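You operate a simulated robot arm through the tools that you are given. There is no shell and no other tool.

You are at the controls of a simulated robot arm. One attempt, no reset.

TASK
Tint the mixing cup to the bark card and stir it even.
Fine: under the spout, pump as the card says, then out on to the table; stirrer back in its tub. Set down upright: mixing cup.

The check looks at the end state, three seconds after you hand in, the way a careful person would. Anything else that was tipped, shoved, dropped, spilled or broken makes it a failure.

THE ROBOT
A 6-joint arm with a two-finger parallel gripper, fixed in place. Base frame: the origin is at the foot of the arm, x ahead of it, y to its left, z up; the work surface is at about z = 0. Lengths are in mm, angles in rad, forces in N, time in s.
With the tool pointing down near the work surface it reaches from about 140 to 580 mm from the base axis. Its first joint turns from -1.152 to 1.152 rad. Payload 2.1 kg.
The tool frame sits at the grasp point between the pads (the TCP): z along the fingers, y along the line on which they close. The tips reach 30 mm beyond it. The gripper opens to 94 mm. The fingers are 28 mm wide and 10 mm thick; the gripper's body (50 by 96 mm) begins 55 mm behind the TCP.
Orientation is that of the tool frame in the base frame, as [roll, pitch, yaw] about the fixed x, y, z axes, in that order (R = Rz(yaw) Ry(pitch) Rx(roll)). With the fingers straight down and closing along the base's y, the tool's x points along the base's -x, its y along +y and its z along -z.

THE INTERFACE
- The arm moves only by the tool send_rows. Its arguments are lists of equal length, an entry for each row: "slide": the shift along the base's x, y, z in units of 100 mm (1.0 is 100 mm), a list of three; "rotation": the turn, a rotation vector about the base's x, y, z in units of 60 degrees (1.0 is 60 degrees), a list of three. In form: {"slide": [[dx, dy, dz], ...], "rotation": [[rx, ry, rz], ...]}. A call has 1 to 20 rows; each row is the pose to reach, as a shift and turn from the pose commanded when the call began. "gripper" is the gripper command, from -1 (fully open) to 1 (shut), values between in proportion, set as the call begins (left out, the last holds). A call with a number of a shift or a turn outside -1 to 1 is refused whole. A row lasts 0.2 s, in which the tool goes at most 50 mm and 0.15 rad; a call with a longer step from one row to the next is refused whole, and so is a gripper value outside its range. A pose out of reach is approached as far as the arm can. The call stops where the force on the tool passes 70 N (or 10 N more than at its start, if that is more) or the arm is blocked; 0.2 s more then pass. Each finger travels about 72 mm/s and halts on what it meets, pressing with about 23 N; the grip force reading is that of the motor and also rises with nothing between the fingers. The clock runs only during rows and for 0.2 s after the last one: add rows that repeat a pose to give the fingers time. The reply holds the time, the measured pose of the TCP, the force on the tool along the base axes, the opening and the grip force, in the units named above and with some noise, with the torque about the TCP (base axes, N m) and any sound that the robot's microphone picked up.
- Cameras (640 x 400 px; columns grow to the right, rows downward): "scene" is fixed at [54, -387, 482]; the picture's right is [0.66, -0.75, 0.00], its down [-0.40, -0.36, -0.84] and it looks along [0.63, 0.56, -0.54] (base axes); focal length 214 px, centre (320, 200). "wrist" rides on the gripper at [76, 14, -102] in the tool frame; the picture's right is [-0.18, 0.98, 0.00], its down [-0.75, -0.14, -0.64] and it looks along [-0.63, -0.12, 0.77] (tool axes); focal length 243 px, centre (320, 200). There is no depth. A picture from a camera that has moved, and an enlarged one, comes with that camera's place and axes in the base frame and with its lens. The place of the scene camera against the robot may be out by one fixed shift of up to 25 mm in any direction.
- get_image(camera): a new picture of that camera. It takes no simulated time.
- close_up(camera, box): a new picture of the part [left, top, right, bottom] of that camera's present view, enlarged. It takes no simulated time.
- job_done(): hands the job in; it is judged then, once.

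Nothing tells you positions but the pictures and the camera data. Unless the task says otherwise, let go and move clear before handing in.

The tools are called after ">>>" by a JSON object that holds its "fn" and its "kwargs". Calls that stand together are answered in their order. send_rows: Moves the arm, as the interface text tells. Its arguments: {"type":"object","properties":{"slide":{"type":"array"},"rotation":{"type":"array"},"gripper":{"type":"number"}},"required":["slide","rotation"]} The other tools are called the same way: get_image (camera) takes a picture; close_up (camera, box) takes an enlarged picture of a part of a camera's view; job_done () hands the job in.

At the start:

```text
clock: 0.0
position: [332.8, -73.4, 435.2]
tcp_rot: [-3.14, 0.002, -3.141]
ft_force: [-0.4, 0.3, -0.3]
ft_torque: [-0.01, 0.01, 0.02]
finger_gap: 94.2
gripper_force: 0.0
```

scene: 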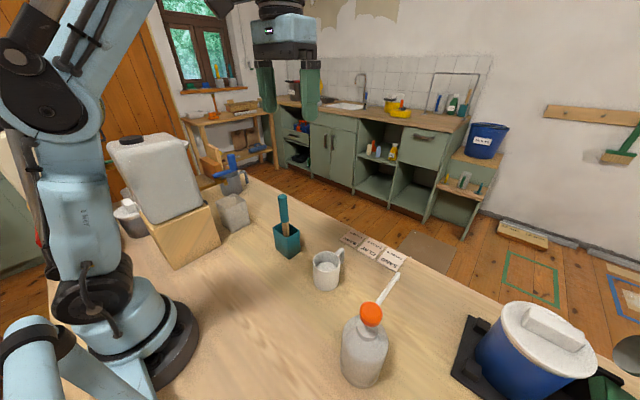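
wrist: 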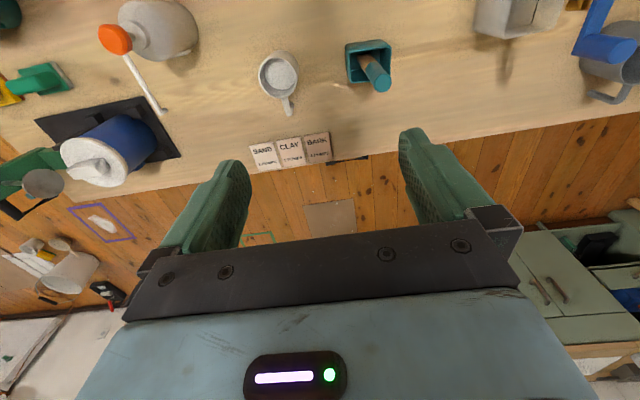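

I see a pump bottle with an orange plunger, a grey mug (the mixing cup), a teal tub with a stirrer and three cards (SAND, CLAY, BARK). I'll enlarge the views to read the cards and locate everything before moving.

>>> {"fn": "close_up", "kwargs": {"camera": "wrist", "box": [240, 120, 340, 182]}}

>>> {"fn": "close_up", "kwargs": {"camera": "scene", "box": [330, 220, 420, 276]}}

>>> {"fn": "close_up", "kwargs": {"camera": "scene", "box": [240, 180, 440, 400]}}

>>> {"fn": "close_up", "kwargs": {"camera": "wrist", "box": [80, 0, 420, 212]}}

```text
6.40 times, centred on (290, 151) of wrist
camera zoom: at [257.9, -58.8, 538.9], right [0.18, 0.98, 0.0], down [0.75, -0.14, 0.64], along [0.63, -0.12, -0.77], focal length 1553 px, centre (512, 514)
```

zoom: 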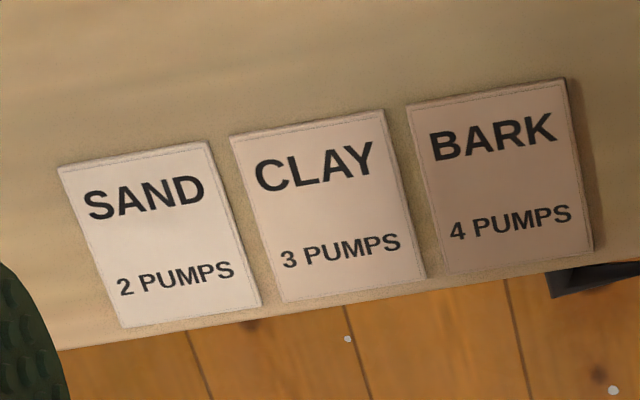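

```text
7.11 times, centred on (375, 248) of scene
camera zoom: at [54.0, -387.0, 482.0], right [0.66, -0.75, 0.0], down [-0.4, -0.36, -0.84], along [0.63, 0.56, -0.54], focal length 1525 px, centre (-71, -141)
```

zoom: 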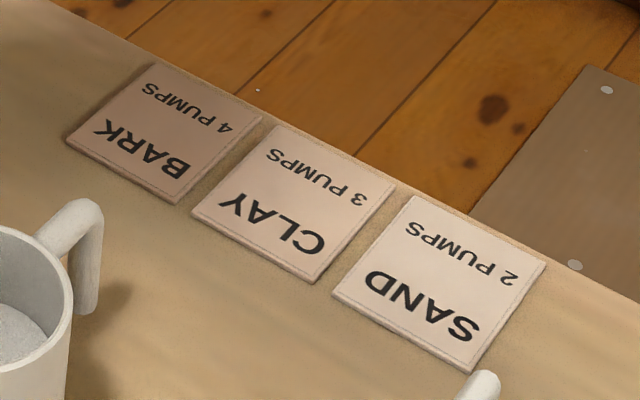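

```text
1.82 times, centred on (340, 290) of scene
camera zoom: at [54.0, -387.0, 482.0], right [0.66, -0.75, 0.0], down [-0.4, -0.36, -0.84], along [0.63, 0.56, -0.54], focal length 390 px, centre (284, 36)
```

zoom: 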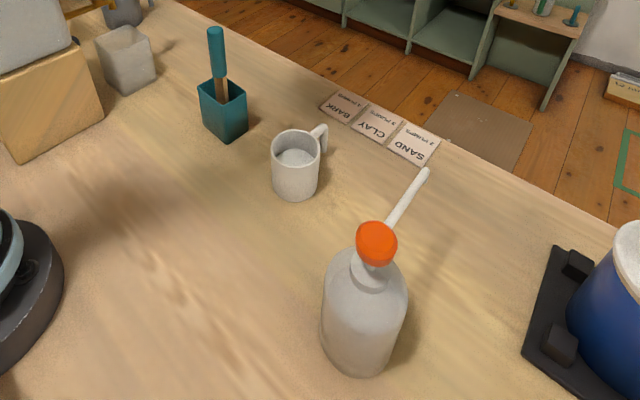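

```text
1.88 times, centred on (250, 106) of wrist
camera zoom: at [257.9, -58.8, 538.9], right [0.18, 0.98, 0.0], down [0.75, -0.14, 0.64], along [0.63, -0.12, -0.77], focal length 457 px, centre (452, 377)
```

zoom: 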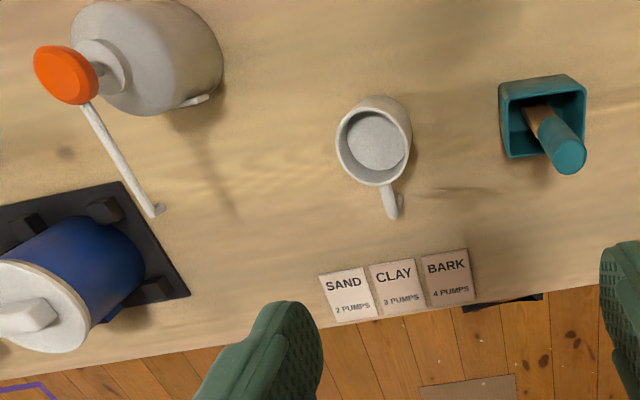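

BARK calls for 4 pumps. I'll move the arm at a safe height to get a second viewpoint, so I can triangulate the mug, spout, pump head and tub.

>>> {"fn": "send_rows", "kwargs": {"slide": [[-0.3, -0.2, 0], [-0.6, -0.45, -0.15], [-0.9, -0.7, -0.3], [-1.0, -1.0, -0.4], [-1.0, -1.0, -0.4]], "rotation": [[0, 0, 0], [0, 0, 0], [0, 0, 0], [0, 0, 0], [0, 0, 0]]}}

>>> {"fn": "get_image", "kwargs": {"camera": "wrist"}}

```text
clock: 1.2
position: [231.4, -173.2, 395.5]
tcp_rot: [-3.141, 0.0, 3.141]
ft_force: [-0.1, -0.2, 0.7]
ft_torque: [-0.01, -0.01, 0.0]
finger_gap: 94.3
gripper_force: 0.1
```

```text
taken
camera wrist: at [156.9, -158.9, 498.2], right [0.18, 0.98, 0.0], down [0.75, -0.14, 0.64], along [0.63, -0.12, -0.77], focal length 243 px, centre (320, 200)
```

wrist: 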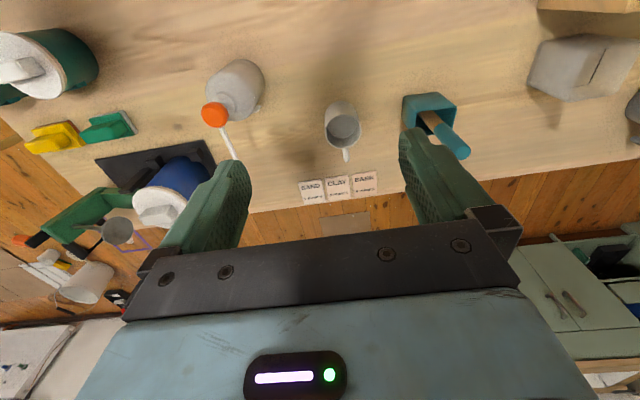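

>>> {"fn": "close_up", "kwargs": {"camera": "wrist", "box": [180, 40, 380, 165]}}

>>> {"fn": "close_up", "kwargs": {"camera": "wrist", "box": [380, 70, 500, 145]}}

>>> {"fn": "close_up", "kwargs": {"camera": "wrist", "box": [0, 20, 240, 270]}}

```text
3.20 times, centred on (280, 102) of wrist
camera zoom: at [156.9, -158.9, 498.2], right [0.18, 0.98, 0.0], down [0.75, -0.14, 0.64], along [0.63, -0.12, -0.77], focal length 776 px, centre (448, 512)
```

zoom: 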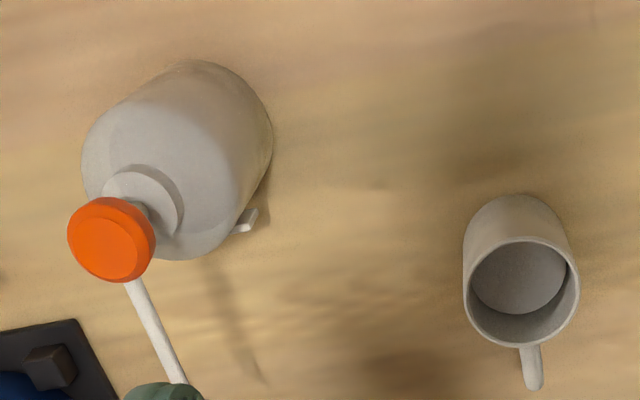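

```text
5.33 times, centred on (440, 108) of wrist
camera zoom: at [156.9, -158.9, 498.2], right [0.18, 0.98, 0.0], down [0.75, -0.14, 0.64], along [0.63, -0.12, -0.77], focal length 1294 px, centre (-320, 693)
```

zoom: 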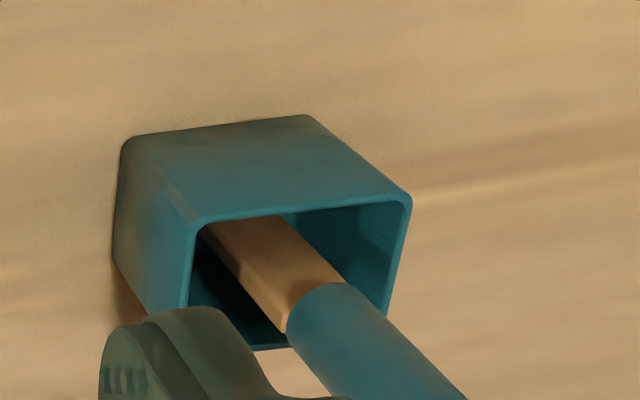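

```text
1.60 times, centred on (120, 145) of wrist
camera zoom: at [156.9, -158.9, 498.2], right [0.18, 0.98, 0.0], down [0.75, -0.14, 0.64], along [0.63, -0.12, -0.77], focal length 388 px, centre (640, 288)
```

zoom: 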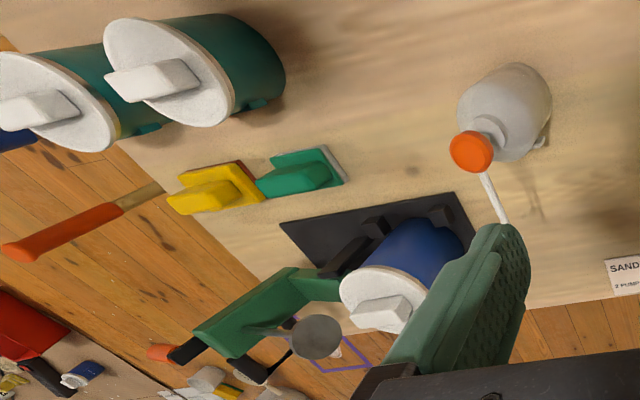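

Pump head top is near (250, -321, 173), mug axis near (347, -150) with its rim about 77 mm high and its handle toward +x. Before choosing how to hold the mug under the spout, I'll check the gripper and camera housing and the joint-6 range.

>>> {"fn": "get_image", "kwargs": {"camera": "scene"}}

>>> {"fn": "close_up", "kwargs": {"camera": "scene", "box": [200, 0, 400, 125]}}

>>> {"fn": "close_up", "kwargs": {"camera": "scene", "box": [290, 220, 430, 400]}}

```text
taken
```

scene: 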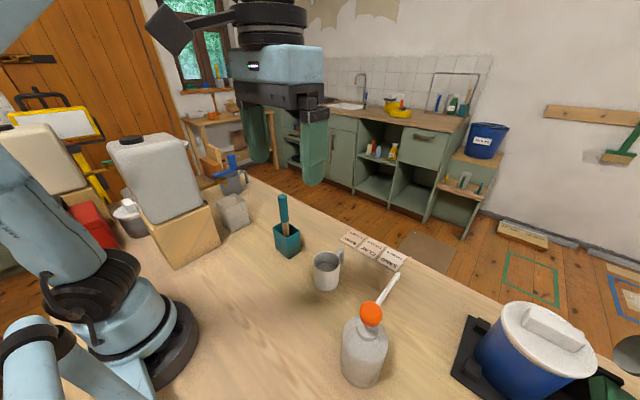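

```text
3.20 times, centred on (300, 62) of scene
camera zoom: at [54.0, -387.0, 482.0], right [0.66, -0.75, 0.0], down [-0.4, -0.36, -0.84], along [0.63, 0.56, -0.54], focal length 686 px, centre (384, 640)
```

zoom: 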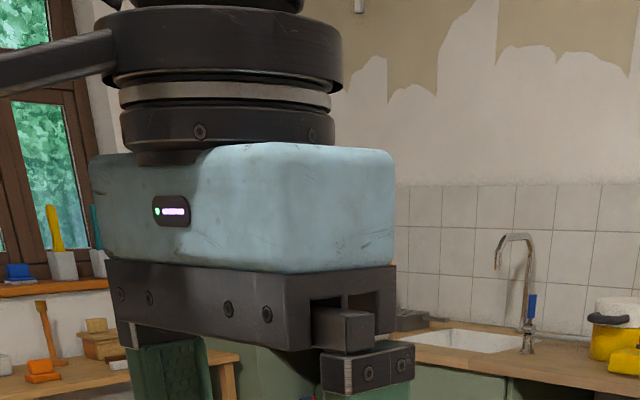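

```text
2.22 times, centred on (360, 310) of scene
camera zoom: at [54.0, -387.0, 482.0], right [0.66, -0.75, 0.0], down [-0.4, -0.36, -0.84], along [0.63, 0.56, -0.54], focal length 477 px, centre (231, -44)
```

zoom: 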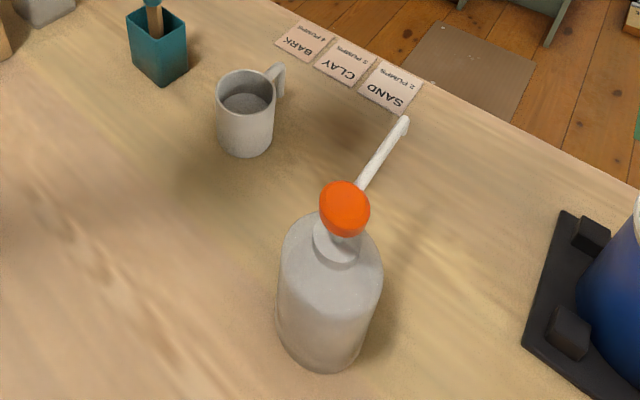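

The camera sits on a bracket on the tool's +x side, so I want that side turned away from the spout. I'll yaw the tool by -90° up high, which tests the joint range and gives a clear view of the spout.

>>> {"fn": "send_rows", "kwargs": {"slide": [[0.08, 0.02, 0], [0.16, 0.04, 0], [0.24, 0.06, 0], [0.32, 0.08, 0], [0.4, 0.1, 0], [0.48, 0.12, 0], [0.56, 0.14, 0], [0.6, 0.16, 0], [0.6, 0.16, 0]], "rotation": [[0, 0, -0.125], [0, 0, -0.25], [0, 0, -0.375], [0, 0, -0.5], [0, 0, -0.625], [0, 0, -0.75], [0, 0, -0.875], [0, 0, -1.0], [0, 0, -1.0]]}}

>>> {"fn": "send_rows", "kwargs": {"slide": [[0.1, 0.02, 0], [0.2, 0.04, 0], [0.3, 0.06, 0], [0.4, 0.06, -0.1], [0.5, 0.06, -0.2], [0.5, 0.06, -0.2]], "rotation": [[0, 0, -0.125], [0, 0, -0.25], [0, 0, -0.375], [0, 0, -0.5], [0, 0, -0.5], [0, 0, -0.5]]}}

>>> {"fn": "get_image", "kwargs": {"camera": "wrist"}}

```text
clock: 3.2
position: [293.2, -156.5, 395.9]
tcp_rot: [-3.141, -0.001, 2.092]
ft_force: [-0.1, -0.7, 0.5]
ft_torque: [0.0, 0.02, 0.0]
finger_gap: 93.9
gripper_force: 0.0
```

```text
clock: 4.6
position: [344.0, -149.5, 376.9]
tcp_rot: [3.141, -0.003, 1.569]
ft_force: [0.1, 0.0, 1.0]
ft_torque: [0.02, 0.01, 0.0]
finger_gap: 93.9
gripper_force: 0.0
```

```text
taken
camera wrist: at [359.0, -75.2, 478.5], right [0.98, -0.19, 0.0], down [-0.14, -0.75, 0.64], along [-0.12, -0.63, -0.77], focal length 243 px, centre (320, 200)
```

wrist: 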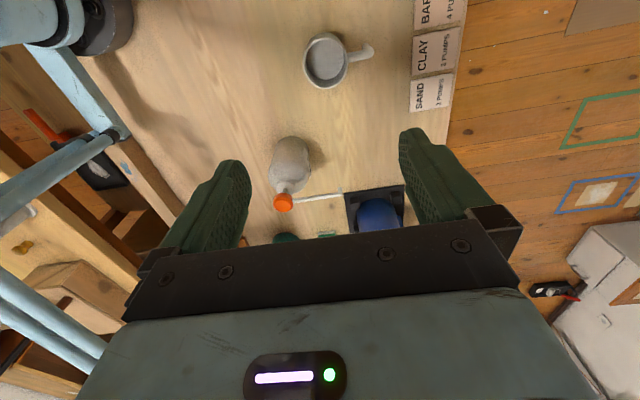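

>>> {"fn": "close_up", "kwargs": {"camera": "wrist", "box": [240, 120, 400, 220]}}

>>> {"fn": "close_up", "kwargs": {"camera": "wrist", "box": [280, 20, 400, 95]}}

```text
4.00 times, centred on (320, 170) of wrist
camera zoom: at [359.0, -75.2, 478.5], right [0.98, -0.19, 0.0], down [-0.14, -0.75, 0.64], along [-0.12, -0.63, -0.77], focal length 970 px, centre (320, 320)
```

zoom: 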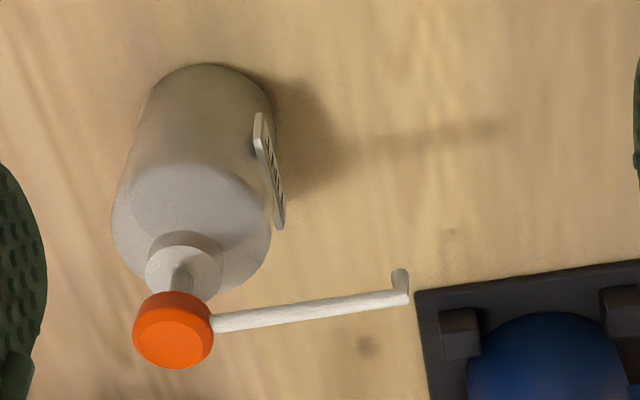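

```text
5.33 times, centred on (340, 58) of wrist
camera zoom: at [359.0, -75.2, 478.5], right [0.98, -0.19, 0.0], down [-0.14, -0.75, 0.64], along [-0.12, -0.63, -0.77], focal length 1294 px, centre (213, 960)
```

zoom: 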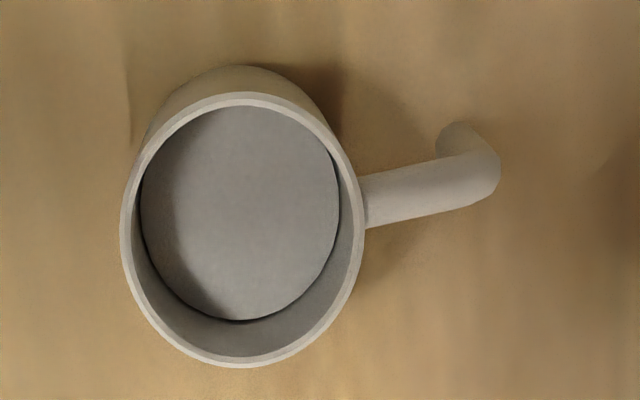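

The tool reached the -90° yaw. The nozzle tip is near (347, -323, 149), the mug axis near (352, -151), and the handle is a rod toward +x ending around x = 420. I'll yaw another -90° so the camera side faces +x, the same way as the handle.

>>> {"fn": "send_rows", "kwargs": {"slide": [[0.08, 0, 0], [0.16, 0, 0], [0.24, 0, 0], [0.32, 0, 0], [0.4, 0, 0], [0.48, 0, 0], [0.56, 0, 0], [0.6, 0, 0], [0.6, 0, 0]], "rotation": [[0, 0, -0.125], [0, 0, -0.25], [0, 0, -0.375], [0, 0, -0.5], [0, 0, -0.625], [0, 0, -0.75], [0, 0, -0.875], [0, 0, -1.0], [0, 0, -1.0]]}}

>>> {"fn": "send_rows", "kwargs": {"slide": [[0, 0, -0.2], [0, 0, -0.4], [0, 0, -0.6], [0, 0, -0.8], [0, 0, -1.0], [0, 0, -1.0]], "rotation": [[0, 0, -0.125], [0, 0, -0.25], [0, 0, -0.375], [0, 0, -0.5], [0, 0, -0.5], [0, 0, -0.5]]}}

>>> {"fn": "get_image", "kwargs": {"camera": "wrist"}}

>>> {"fn": "get_image", "kwargs": {"camera": "scene"}}

```text
clock: 6.6
position: [402.1, -149.8, 375.6]
tcp_rot: [-3.141, 0.0, 0.52]
ft_force: [0.1, 0.8, 0.1]
ft_torque: [0.02, 0.0, -0.04]
finger_gap: 93.9
gripper_force: 0.0
```

```text
clock: 8.0
position: [403.0, -150.8, 275.4]
tcp_rot: [3.14, 0.0, -0.001]
ft_force: [-0.1, 0.6, -0.1]
ft_torque: [-0.02, -0.01, 0.02]
finger_gap: 93.8
gripper_force: 0.1
```

```text
taken
camera wrist: at [480.2, -165.1, 378.7], right [-0.19, -0.98, 0.0], down [-0.75, 0.14, 0.64], along [-0.63, 0.12, -0.77], focal length 243 px, centre (320, 200)
```

wrist: 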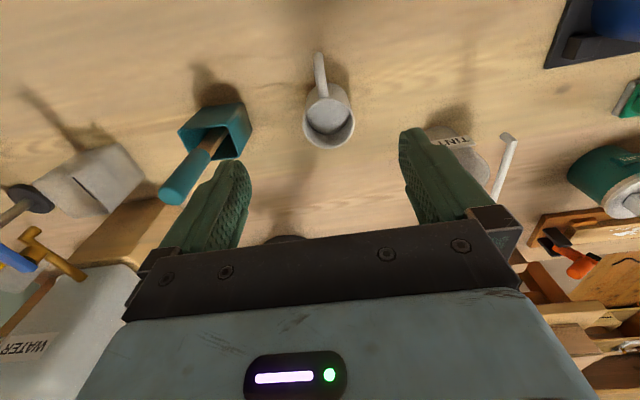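

```text
taken
```

scene: 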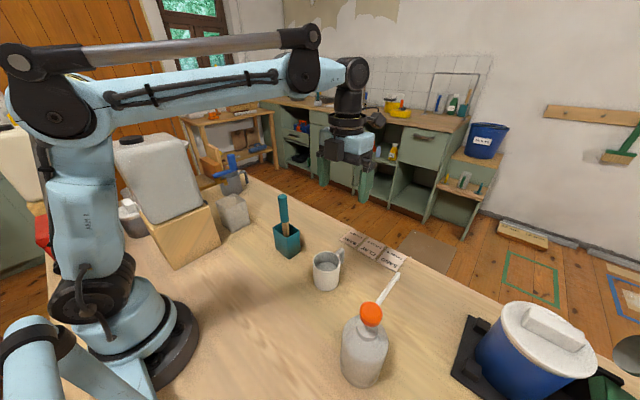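

Yaw 0 is reachable too. From this side I can enlarge the handle, the tub with the stirrer, and the spout.

>>> {"fn": "close_up", "kwargs": {"camera": "wrist", "box": [280, 40, 376, 160]}}

>>> {"fn": "close_up", "kwargs": {"camera": "wrist", "box": [140, 80, 270, 220]}}

>>> {"fn": "close_up", "kwargs": {"camera": "wrist", "box": [390, 100, 550, 220]}}

```text
3.33 times, centred on (328, 100) of wrist
camera zoom: at [480.2, -165.1, 378.7], right [-0.19, -0.98, 0.0], down [-0.75, 0.14, 0.64], along [-0.63, 0.12, -0.77], focal length 809 px, centre (293, 533)
```

zoom: 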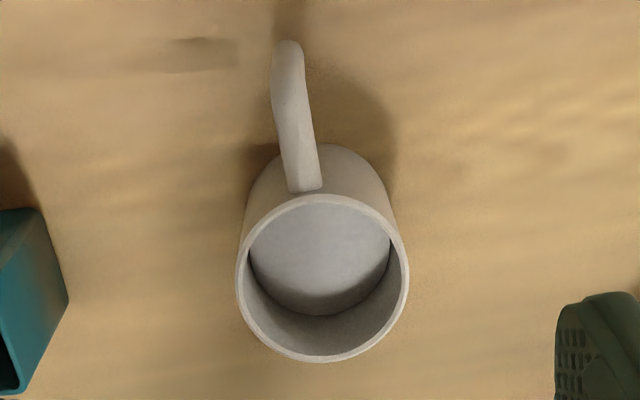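

```text
2.86 times, centred on (205, 150) of wrist
camera zoom: at [480.2, -165.1, 378.7], right [-0.19, -0.98, 0.0], down [-0.75, 0.14, 0.64], along [-0.63, 0.12, -0.77], focal length 693 px, centre (649, 343)
```

zoom: 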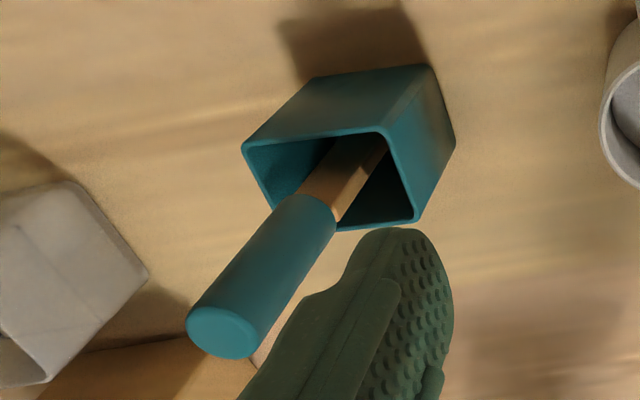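

```text
3.33 times, centred on (470, 160) of wrist
camera zoom: at [480.2, -165.1, 378.7], right [-0.19, -0.98, 0.0], down [-0.75, 0.14, 0.64], along [-0.63, 0.12, -0.77], focal length 809 px, centre (-180, 333)
```

zoom: 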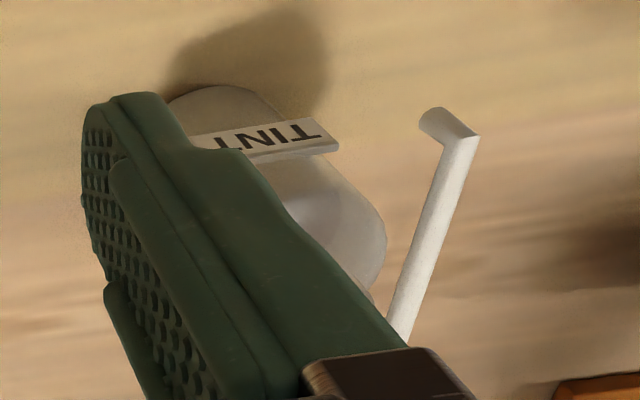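

The mug axis is at about (352.5, -151.5) with its rim at 67 mm, and the handle's vertical rod is near x = 418 at y ≈ -152. I'll bring the open fingers down to straddle the handle, in two stages.

>>> {"fn": "send_rows", "kwargs": {"slide": [[0.05, 0, -0.25], [0.1, 0, -0.5], [0.1, 0, -0.75], [0.1, 0, -1.0], [0.1, 0, -1.0]], "rotation": [[0, 0, 0], [0, 0, 0], [0, 0, 0], [0, 0, 0], [0, 0, 0]]}}

>>> {"fn": "get_image", "kwargs": {"camera": "wrist"}}

>>> {"fn": "close_up", "kwargs": {"camera": "scene", "box": [260, 160, 420, 300]}}

```text
clock: 9.2
position: [412.0, -150.2, 176.4]
tcp_rot: [-3.141, 0.001, -0.001]
ft_force: [0.7, -1.1, 1.4]
ft_torque: [0.0, 0.0, -0.02]
finger_gap: 94.0
gripper_force: 0.1
```

```text
taken
camera wrist: at [490.3, -165.1, 278.4], right [-0.18, -0.98, 0.0], down [-0.75, 0.14, 0.64], along [-0.63, 0.12, -0.77], focal length 243 px, centre (320, 200)
```

wrist: 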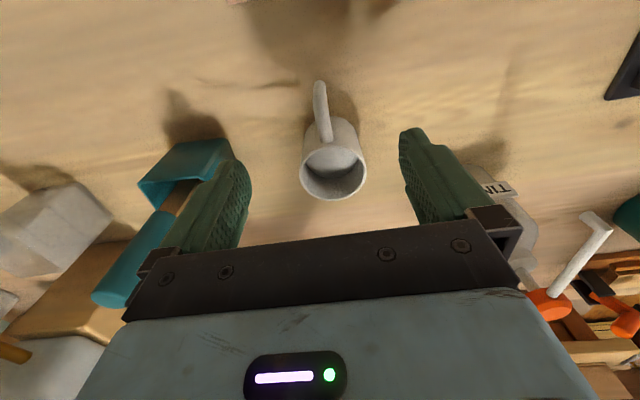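

```text
2.86 times, centred on (340, 230) of scene
camera zoom: at [54.0, -387.0, 482.0], right [0.66, -0.75, 0.0], down [-0.4, -0.36, -0.84], along [0.63, 0.56, -0.54], focal length 613 px, centre (263, 114)
```

zoom: 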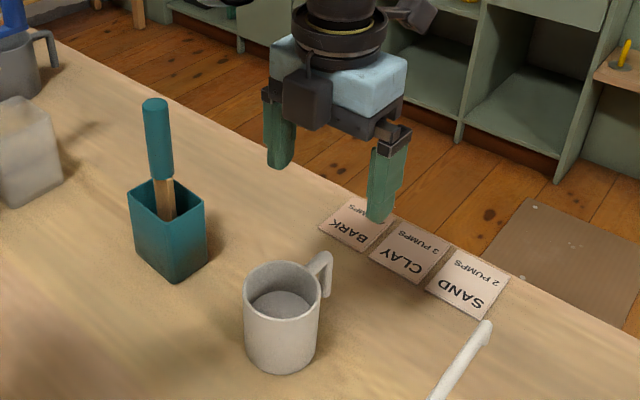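

There is a dark box on the gripper's -x side that I hadn't accounted for. I'll inspect it before bringing the tool near the spout.

>>> {"fn": "close_up", "kwargs": {"camera": "scene", "box": [310, 140, 390, 240]}}

>>> {"fn": "close_up", "kwargs": {"camera": "scene", "box": [290, 100, 410, 180]}}

```text
4.00 times, centred on (350, 190) of scene
camera zoom: at [54.0, -387.0, 482.0], right [0.66, -0.75, 0.0], down [-0.4, -0.36, -0.84], along [0.63, 0.56, -0.54], focal length 858 px, centre (200, 240)
```

zoom: 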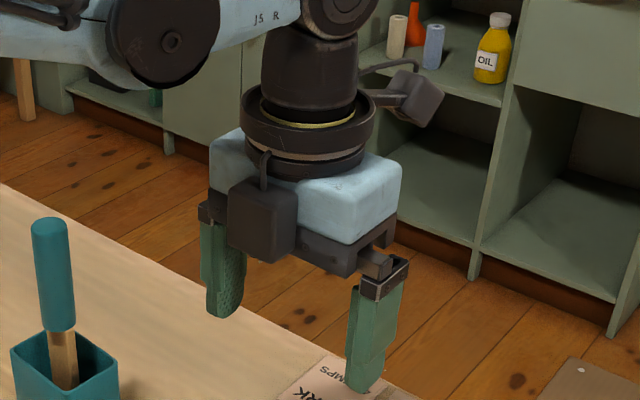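

```text
5.00 times, centred on (350, 140) of scene
camera zoom: at [54.0, -387.0, 482.0], right [0.66, -0.75, 0.0], down [-0.4, -0.36, -0.84], along [0.63, 0.56, -0.54], focal length 1072 px, centre (170, 500)
```

zoom: 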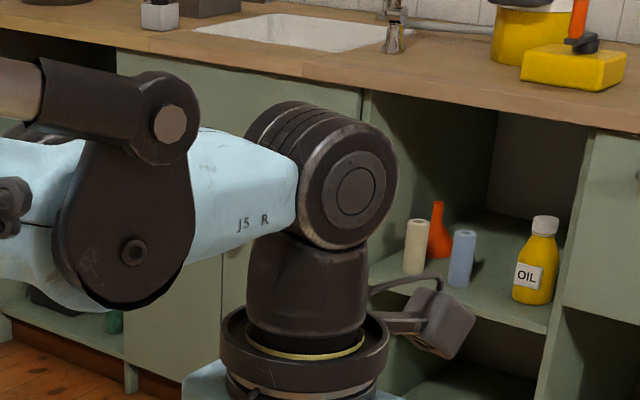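

>>> {"fn": "close_up", "kwargs": {"camera": "scene", "box": [345, 170, 385, 210]}}

>>> {"fn": "close_up", "kwargs": {"camera": "scene", "box": [345, 165, 405, 215]}}

```text
10.00 times, centred on (365, 190) of scene
camera zoom: at [54.0, -387.0, 482.0], right [0.66, -0.75, 0.0], down [-0.4, -0.36, -0.84], along [0.63, 0.56, -0.54], focal length 2145 px, centre (-130, 300)
```

zoom: 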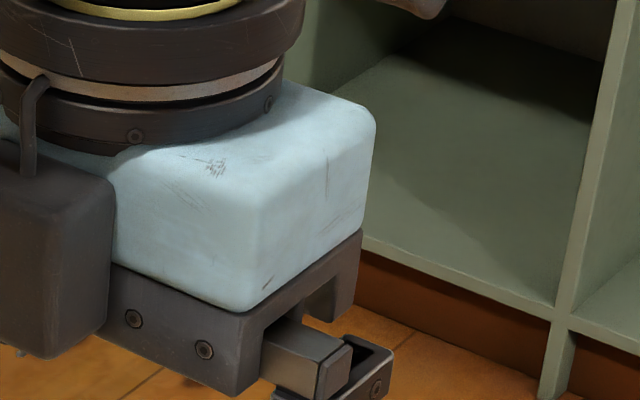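

```text
8.00 times, centred on (375, 190) of scene
camera zoom: at [54.0, -387.0, 482.0], right [0.66, -0.75, 0.0], down [-0.4, -0.36, -0.84], along [0.63, 0.56, -0.54], focal length 1716 px, centre (-120, 280)
```

zoom: 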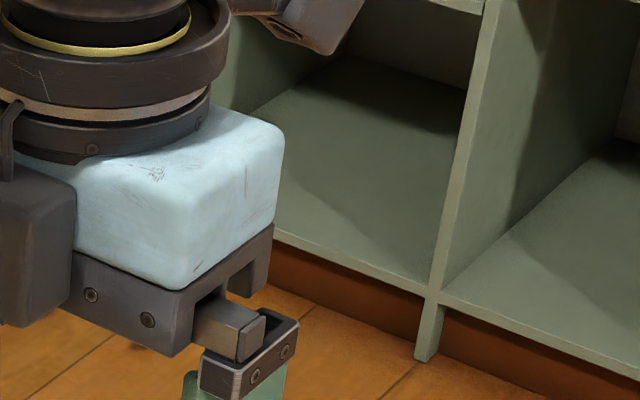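

>>> {"fn": "close_up", "kwargs": {"camera": "scene", "box": [320, 165, 380, 225]}}

```text
6.67 times, centred on (350, 195) of scene
camera zoom: at [54.0, -387.0, 482.0], right [0.66, -0.75, 0.0], down [-0.4, -0.36, -0.84], along [0.63, 0.56, -0.54], focal length 1430 px, centre (120, 233)
```

zoom: 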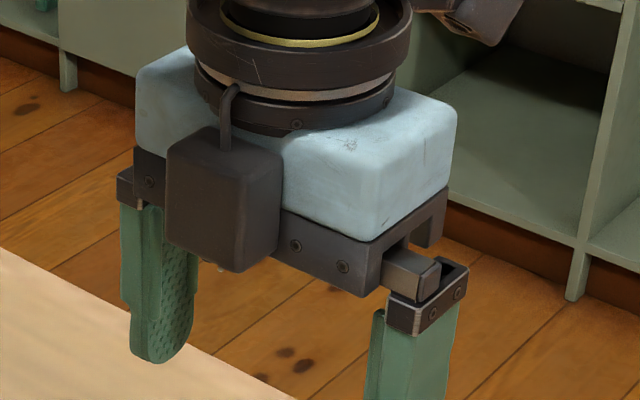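

The box protrudes about 21 mm on the tool's -x side, about 63–97 mm above the TCP. If I hold the handle slightly outboard (mug axis + 63 mm) and offset the nozzle a few mm from the mug axis, it clears. I'll go down to the handle now.

>>> {"fn": "send_rows", "kwargs": {"slide": [[0.03, 0, -0.2], [0.03, 0, -0.4], [0.03, 0, -0.6], [0.03, 0, -0.8], [0.03, 0, -0.8]], "rotation": [[0, 0, 0], [0, 0, 0], [0, 0, 0], [0, 0, 0], [0, 0, 0]]}}

>>> {"fn": "get_image", "kwargs": {"camera": "wrist"}}

>>> {"fn": "close_up", "kwargs": {"camera": "scene", "box": [290, 200, 400, 310]}}

```text
clock: 10.4
position: [416.7, -151.1, 95.3]
tcp_rot: [-3.141, 0.001, 0.001]
ft_force: [0.3, -0.9, -0.6]
ft_torque: [0.01, 0.01, -0.03]
finger_gap: 93.8
gripper_force: 0.0
```

```text
taken
camera wrist: at [493.0, -165.5, 198.9], right [-0.18, -0.98, 0.0], down [-0.75, 0.14, 0.64], along [-0.63, 0.12, -0.77], focal length 243 px, centre (320, 200)
```

wrist: 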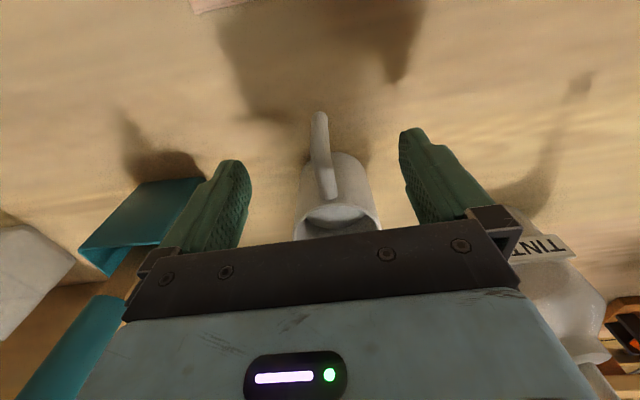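

```text
3.64 times, centred on (345, 255) of scene
camera zoom: at [54.0, -387.0, 482.0], right [0.66, -0.75, 0.0], down [-0.4, -0.36, -0.84], along [0.63, 0.56, -0.54], focal length 780 px, centre (229, 0)
```

zoom: 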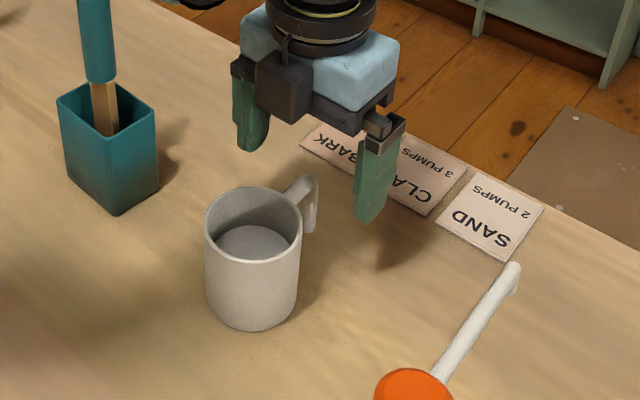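

The handle sits centred between the fingers. I'll go down to z ≈ 42 and close on it.

>>> {"fn": "send_rows", "kwargs": {"slide": [[0.02, 0, -0.13], [0.02, 0, -0.26], [0.02, 0, -0.4], [0.02, 0, -0.52], [0.02, 0, -0.52]], "rotation": [[0, 0, 0], [0, 0, 0], [0, 0, 0], [0, 0, 0], [0, 0, 0]]}}

>>> {"fn": "get_image", "kwargs": {"camera": "wrist"}}

>>> {"fn": "close_up", "kwargs": {"camera": "scene", "box": [290, 200, 400, 310]}}

```text
clock: 11.6
position: [417.8, -150.5, 43.6]
tcp_rot: [-3.141, 0.0, -0.001]
ft_force: [0.0, 0.0, 1.0]
ft_torque: [-0.02, 0.05, 0.03]
finger_gap: 94.0
gripper_force: 0.0
```

```text
taken
camera wrist: at [494.8, -165.3, 146.8], right [-0.18, -0.98, 0.0], down [-0.75, 0.14, 0.64], along [-0.63, 0.12, -0.77], focal length 243 px, centre (320, 200)
```

wrist: 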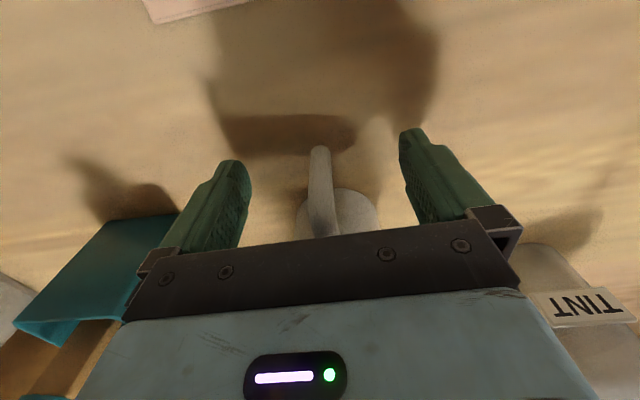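

```text
3.64 times, centred on (345, 255) of scene
camera zoom: at [54.0, -387.0, 482.0], right [0.66, -0.75, 0.0], down [-0.4, -0.36, -0.84], along [0.63, 0.56, -0.54], focal length 780 px, centre (229, 0)
```

zoom: 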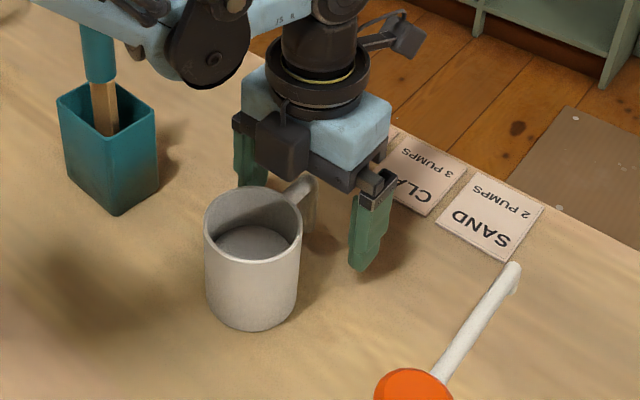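

>>> {"fn": "send_rows", "kwargs": {"slide": [[0, 0, 0], [0, 0, 0], [0, 0, 0], [0, 0, 0], [0, 0, 0], [0, 0, 0]], "rotation": [[0, 0, 0], [0, 0, 0], [0, 0, 0], [0, 0, 0], [0, 0, 0], [0, 0, 0]], "gripper": 1}}

>>> {"fn": "get_image", "kwargs": {"camera": "wrist"}}

>>> {"fn": "close_up", "kwargs": {"camera": "scene", "box": [290, 200, 400, 310]}}

```text
clock: 13.0
position: [417.2, -151.8, 43.8]
tcp_rot: [-3.14, 0.001, -0.001]
ft_force: [0.9, -1.0, 0.3]
ft_torque: [0.01, 0.02, 0.0]
finger_gap: 16.5
gripper_force: 22.8
```

```text
taken
camera wrist: at [494.8, -165.4, 147.0], right [-0.18, -0.98, 0.0], down [-0.75, 0.14, 0.64], along [-0.63, 0.12, -0.77], focal length 243 px, centre (320, 200)
```

wrist: 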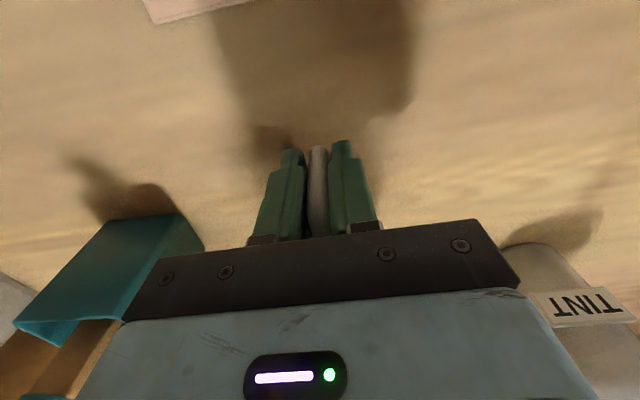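

```text
3.64 times, centred on (345, 255) of scene
camera zoom: at [54.0, -387.0, 482.0], right [0.66, -0.75, 0.0], down [-0.4, -0.36, -0.84], along [0.63, 0.56, -0.54], focal length 780 px, centre (229, 0)
```

zoom: 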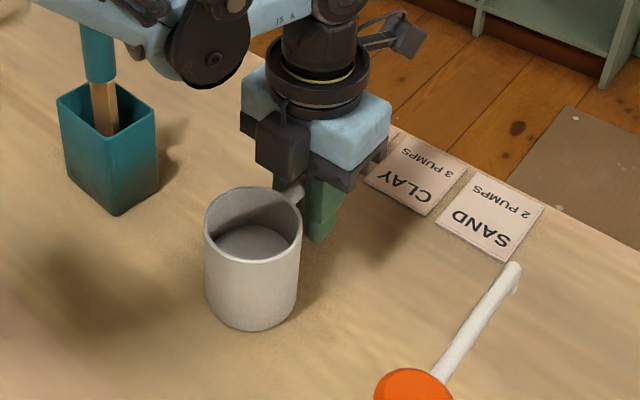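

The handle is held at a 16.5 mm gap and the mug stayed put. I'll try a tiny lift to see whether it stays level.

>>> {"fn": "send_rows", "kwargs": {"slide": [[0, 0, 0.02], [0, 0, 0.04], [0, 0, 0.06], [0, 0, 0.06], [0, 0, 0.06]], "rotation": [[0, 0, 0], [0, 0, 0], [0, 0, 0], [0, 0, 0], [0, 0, 0]]}}

>>> {"fn": "close_up", "kwargs": {"camera": "scene", "box": [290, 200, 400, 310]}}

```text
clock: 14.2
position: [418.2, -150.9, 49.6]
tcp_rot: [-3.141, -0.001, 0.0]
ft_force: [0.5, 0.1, -2.2]
ft_torque: [0.04, -0.15, 0.0]
finger_gap: 16.6
gripper_force: 23.1
```

```text
3.64 times, centred on (345, 255) of scene
camera zoom: at [54.0, -387.0, 482.0], right [0.66, -0.75, 0.0], down [-0.4, -0.36, -0.84], along [0.63, 0.56, -0.54], focal length 780 px, centre (229, 0)
```

zoom: 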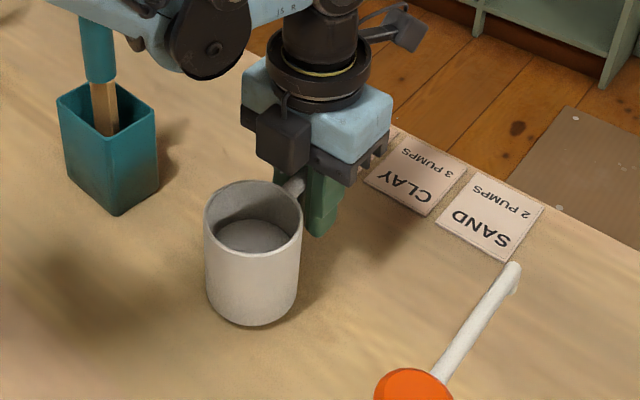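

The mug lifted level, with about 2.5 N of load. I'll carry it a few mm above the table toward the spout, gently, stopping halfway to check clearances.

>>> {"fn": "send_rows", "kwargs": {"slide": [[0, -0.03, 0], [0, -0.09, 0], [0.0, -0.18, 0], [0.0, -0.28, 0], [0.0, -0.38, 0], [0.01, -0.48, 0], [0.02, -0.58, 0], [0.02, -0.68, 0], [0.02, -0.77, 0], [0.02, -0.84, 0], [0.02, -0.88, 0], [0.02, -0.9, 0], [0.02, -0.9, 0]], "rotation": [[0, 0, 0], [0, 0, 0], [0, 0, 0], [0, 0, 0], [0, 0, 0], [0, 0, 0], [0, 0, 0], [0, 0, 0], [0, 0, 0], [0, 0, 0], [0, 0, 0], [0, 0, 0], [0, 0, 0]]}}

>>> {"fn": "get_image", "kwargs": {"camera": "scene"}}

>>> {"fn": "get_image", "kwargs": {"camera": "wrist"}}

>>> {"fn": "close_up", "kwargs": {"camera": "scene", "box": [310, 200, 450, 340]}}

```text
clock: 17.0
position: [420.5, -240.4, 49.8]
tcp_rot: [3.14, 0.001, 0.0]
ft_force: [-0.2, 0.3, -1.3]
ft_torque: [-0.02, -0.13, 0.03]
finger_gap: 16.6
gripper_force: 23.2
```

```text
taken
```

scene: 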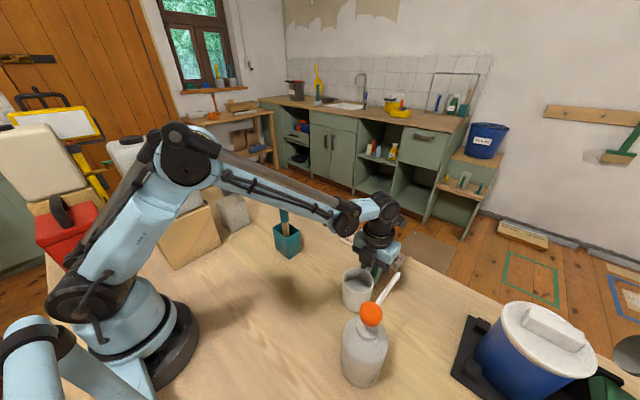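

```text
taken
camera wrist: at [497.0, -255.6, 152.8], right [-0.18, -0.98, 0.0], down [-0.75, 0.14, 0.64], along [-0.63, 0.12, -0.77], focal length 243 px, centre (320, 200)
```

wrist: 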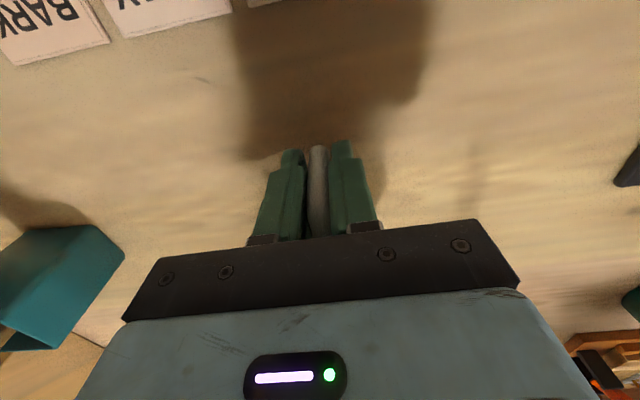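

```text
2.86 times, centred on (380, 270) of scene
camera zoom: at [54.0, -387.0, 482.0], right [0.66, -0.75, 0.0], down [-0.4, -0.36, -0.84], along [0.63, 0.56, -0.54], focal length 613 px, centre (149, 0)
```

zoom: 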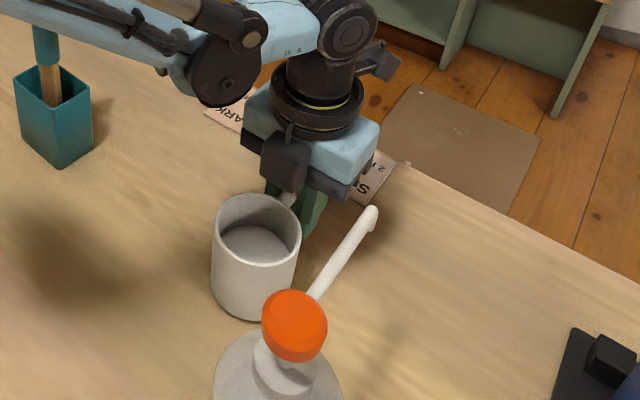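

The carry is stable. I'll continue 50 mm more and check again before the final approach under the nozzle.

>>> {"fn": "send_rows", "kwargs": {"slide": [[0, -0.03, 0], [0, -0.08, 0], [0.0, -0.15, 0], [0.0, -0.22, 0], [0.0, -0.3, 0], [0.0, -0.38, 0], [0.0, -0.44, 0], [0.0, -0.48, 0], [0, -0.5, 0], [0, -0.5, 0]], "rotation": [[0, 0, 0], [0, 0, 0], [0, 0, 0], [0, 0, 0], [0, 0, 0], [0, 0, 0], [0, 0, 0], [0, 0, 0], [0, 0, 0], [0, 0, 0]]}}

>>> {"fn": "close_up", "kwargs": {"camera": "scene", "box": [330, 210, 450, 330]}}

```text
clock: 19.2
position: [419.4, -291.0, 49.9]
tcp_rot: [3.141, 0.0, -0.002]
ft_force: [-0.5, -0.2, -2.1]
ft_torque: [-0.01, -0.12, -0.01]
finger_gap: 16.4
gripper_force: 22.7
```

```text
3.33 times, centred on (390, 270) of scene
camera zoom: at [54.0, -387.0, 482.0], right [0.66, -0.75, 0.0], down [-0.4, -0.36, -0.84], along [0.63, 0.56, -0.54], focal length 715 px, centre (87, -33)
```

zoom: 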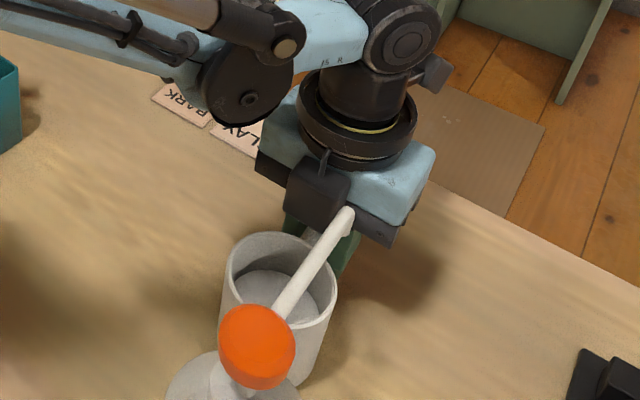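

The scene camera calibration now agrees with my mug position, and the nozzle comes out at about (349, -321, 149). I'll move the remaining 30 mm in -y and then lower to the table.

>>> {"fn": "send_rows", "kwargs": {"slide": [[0, -0.02, 0], [0, -0.06, 0], [0, -0.12, 0], [0, -0.18, 0], [0, -0.24, 0], [0, -0.28, 0], [0, -0.3, 0], [0, -0.3, 0]], "rotation": [[0, 0, 0], [0, 0, 0], [0, 0, 0], [0, 0, 0], [0, 0, 0], [0, 0, 0], [0, 0, 0], [0, 0, 0]]}}

>>> {"fn": "close_up", "kwargs": {"camera": "scene", "box": [330, 210, 450, 330]}}

```text
clock: 21.0
position: [419.9, -320.4, 50.0]
tcp_rot: [3.141, 0.0, -0.001]
ft_force: [0.4, 0.2, -2.3]
ft_torque: [0.04, -0.13, 0.0]
finger_gap: 16.6
gripper_force: 23.1
```

```text
3.33 times, centred on (390, 270) of scene
camera zoom: at [54.0, -387.0, 482.0], right [0.66, -0.75, 0.0], down [-0.4, -0.36, -0.84], along [0.63, 0.56, -0.54], focal length 715 px, centre (87, -33)
```

zoom: 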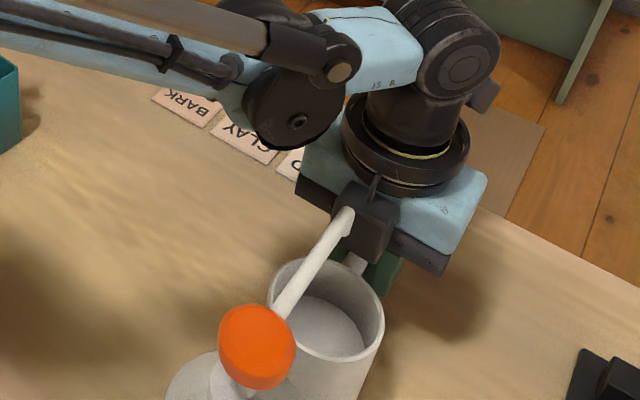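

The nozzle projects inside the mug's opening near its centre. I'll lower 6 mm to set the mug down, then open the fingers.

>>> {"fn": "send_rows", "kwargs": {"slide": [[0, 0, -0.015], [0, 0, -0.03], [0, 0, -0.045], [0, 0, -0.06], [0, 0, -0.06]], "rotation": [[0, 0, 0], [0, 0, 0], [0, 0, 0], [0, 0, 0], [0, 0, 0]]}}

>>> {"fn": "send_rows", "kwargs": {"slide": [[0, 0, 0], [0, 0, 0], [0, 0, 0], [0, 0, 0]], "rotation": [[0, 0, 0], [0, 0, 0], [0, 0, 0], [0, 0, 0]], "gripper": -0.1}}

>>> {"fn": "get_image", "kwargs": {"camera": "wrist"}}

>>> {"fn": "close_up", "kwargs": {"camera": "scene", "box": [330, 210, 450, 330]}}

```text
clock: 22.2
position: [419.5, -321.6, 44.7]
tcp_rot: [-3.141, -0.002, -0.001]
ft_force: [2.4, -0.4, 6.3]
ft_torque: [0.01, 0.55, 0.01]
finger_gap: 16.7
gripper_force: 23.1
```

```text
clock: 23.2
position: [419.0, -319.8, 44.6]
tcp_rot: [-3.141, 0.001, 0.0]
ft_force: [-0.8, -0.3, 0.7]
ft_torque: [0.01, 0.02, -0.02]
finger_gap: 51.7
gripper_force: 0.0
```

```text
taken
camera wrist: at [497.1, -335.3, 147.1], right [-0.18, -0.98, 0.0], down [-0.75, 0.14, 0.64], along [-0.63, 0.12, -0.77], focal length 243 px, centre (320, 200)
```

wrist: 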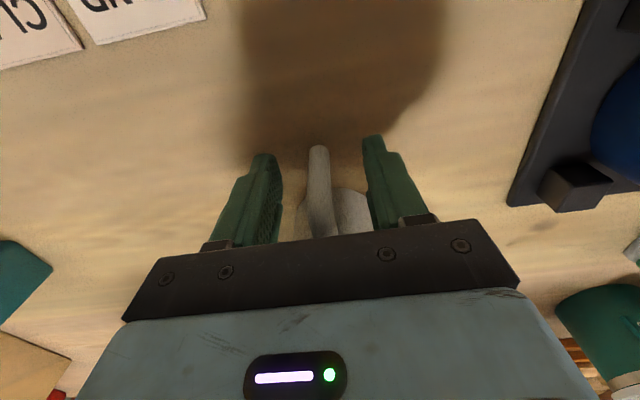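

```text
3.33 times, centred on (390, 270) of scene
camera zoom: at [54.0, -387.0, 482.0], right [0.66, -0.75, 0.0], down [-0.4, -0.36, -0.84], along [0.63, 0.56, -0.54], focal length 715 px, centre (87, -33)
```

zoom: 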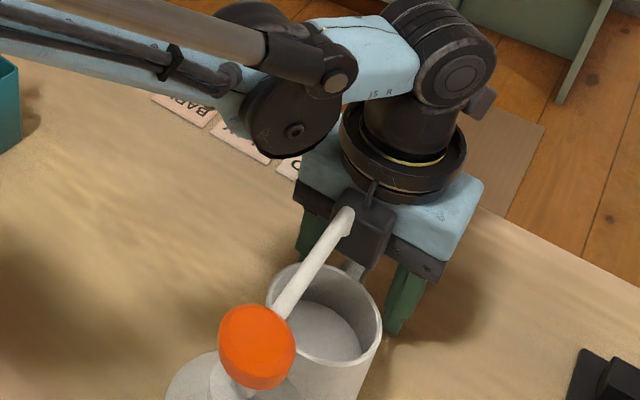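

The mug stands under the spout and the handle is free. I'll back off slightly in +x and then rise straight up.

>>> {"fn": "send_rows", "kwargs": {"slide": [[0.05, 0, 0], [0.12, 0, 0], [0.12, 0, 0.2], [0.12, 0, 0.4], [0.12, 0, 0.6], [0.12, 0, 0.8], [0.12, 0, 1.0], [0.12, 0, 1.0]], "rotation": [[0, 0, 0], [0, 0, 0], [0, 0, 0], [0, 0, 0], [0, 0, 0], [0, 0, 0], [0, 0, 0], [0, 0, 0]]}}

>>> {"fn": "send_rows", "kwargs": {"slide": [[0, 0, 0.3], [0, 0, 0.6], [0, 0, 0.9], [0, 0, 1.0], [0, 0, 1.0]], "rotation": [[0, 0, 0], [0, 0, 0], [0, 0, 0], [0, 0, 0], [0, 0, 0]]}}

>>> {"fn": "get_image", "kwargs": {"camera": "wrist"}}

>>> {"fn": "close_up", "kwargs": {"camera": "scene", "box": [320, 230, 440, 400]}}

```text
clock: 25.0
position: [431.0, -320.0, 144.3]
tcp_rot: [3.141, 0.0, -0.001]
ft_force: [0.5, 0.6, 0.1]
ft_torque: [0.0, 0.01, 0.02]
finger_gap: 52.1
gripper_force: 0.1
```

```text
clock: 26.2
position: [431.5, -321.5, 244.9]
tcp_rot: [-3.141, 0.002, 0.001]
ft_force: [-0.3, -0.8, 0.2]
ft_torque: [-0.02, 0.03, 0.0]
finger_gap: 51.5
gripper_force: 0.1
```

```text
taken
camera wrist: at [509.1, -335.1, 347.2], right [-0.18, -0.98, 0.0], down [-0.75, 0.14, 0.64], along [-0.63, 0.12, -0.77], focal length 243 px, centre (320, 200)
```

wrist: 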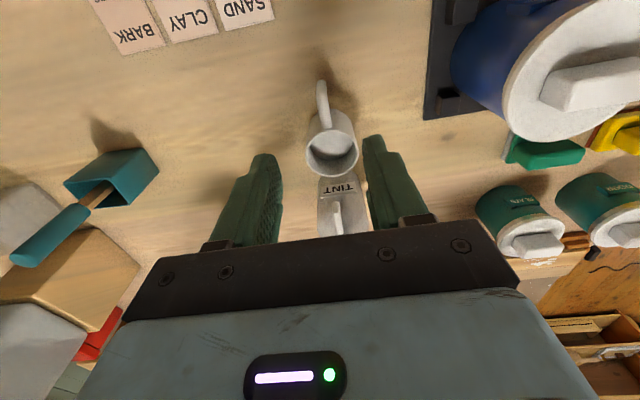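

```text
2.35 times, centred on (380, 315) of scene
camera zoom: at [54.0, -387.0, 482.0], right [0.66, -0.75, 0.0], down [-0.4, -0.36, -0.84], along [0.63, 0.56, -0.54], focal length 505 px, centre (179, -71)
```

zoom: 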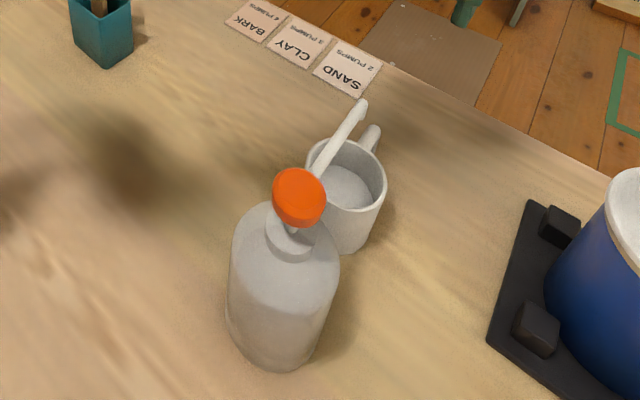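

>>> {"fn": "close_up", "kwargs": {"camera": "wrist", "box": [280, 70, 400, 240]}}

```text
2.35 times, centred on (340, 155) of wrist
camera zoom: at [509.1, -335.1, 347.2], right [-0.18, -0.98, 0.0], down [-0.75, 0.14, 0.64], along [-0.63, 0.12, -0.77], focal length 571 px, centre (273, 306)
```

zoom: 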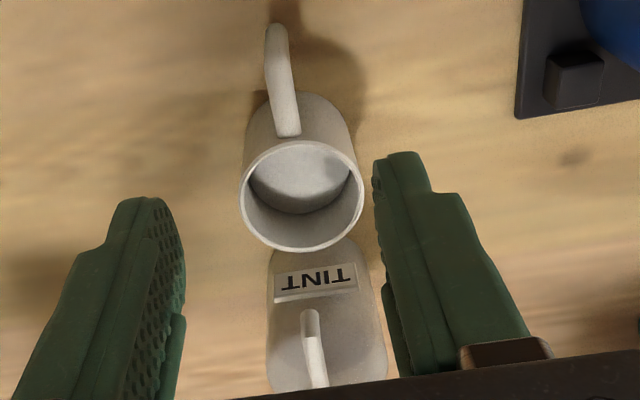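

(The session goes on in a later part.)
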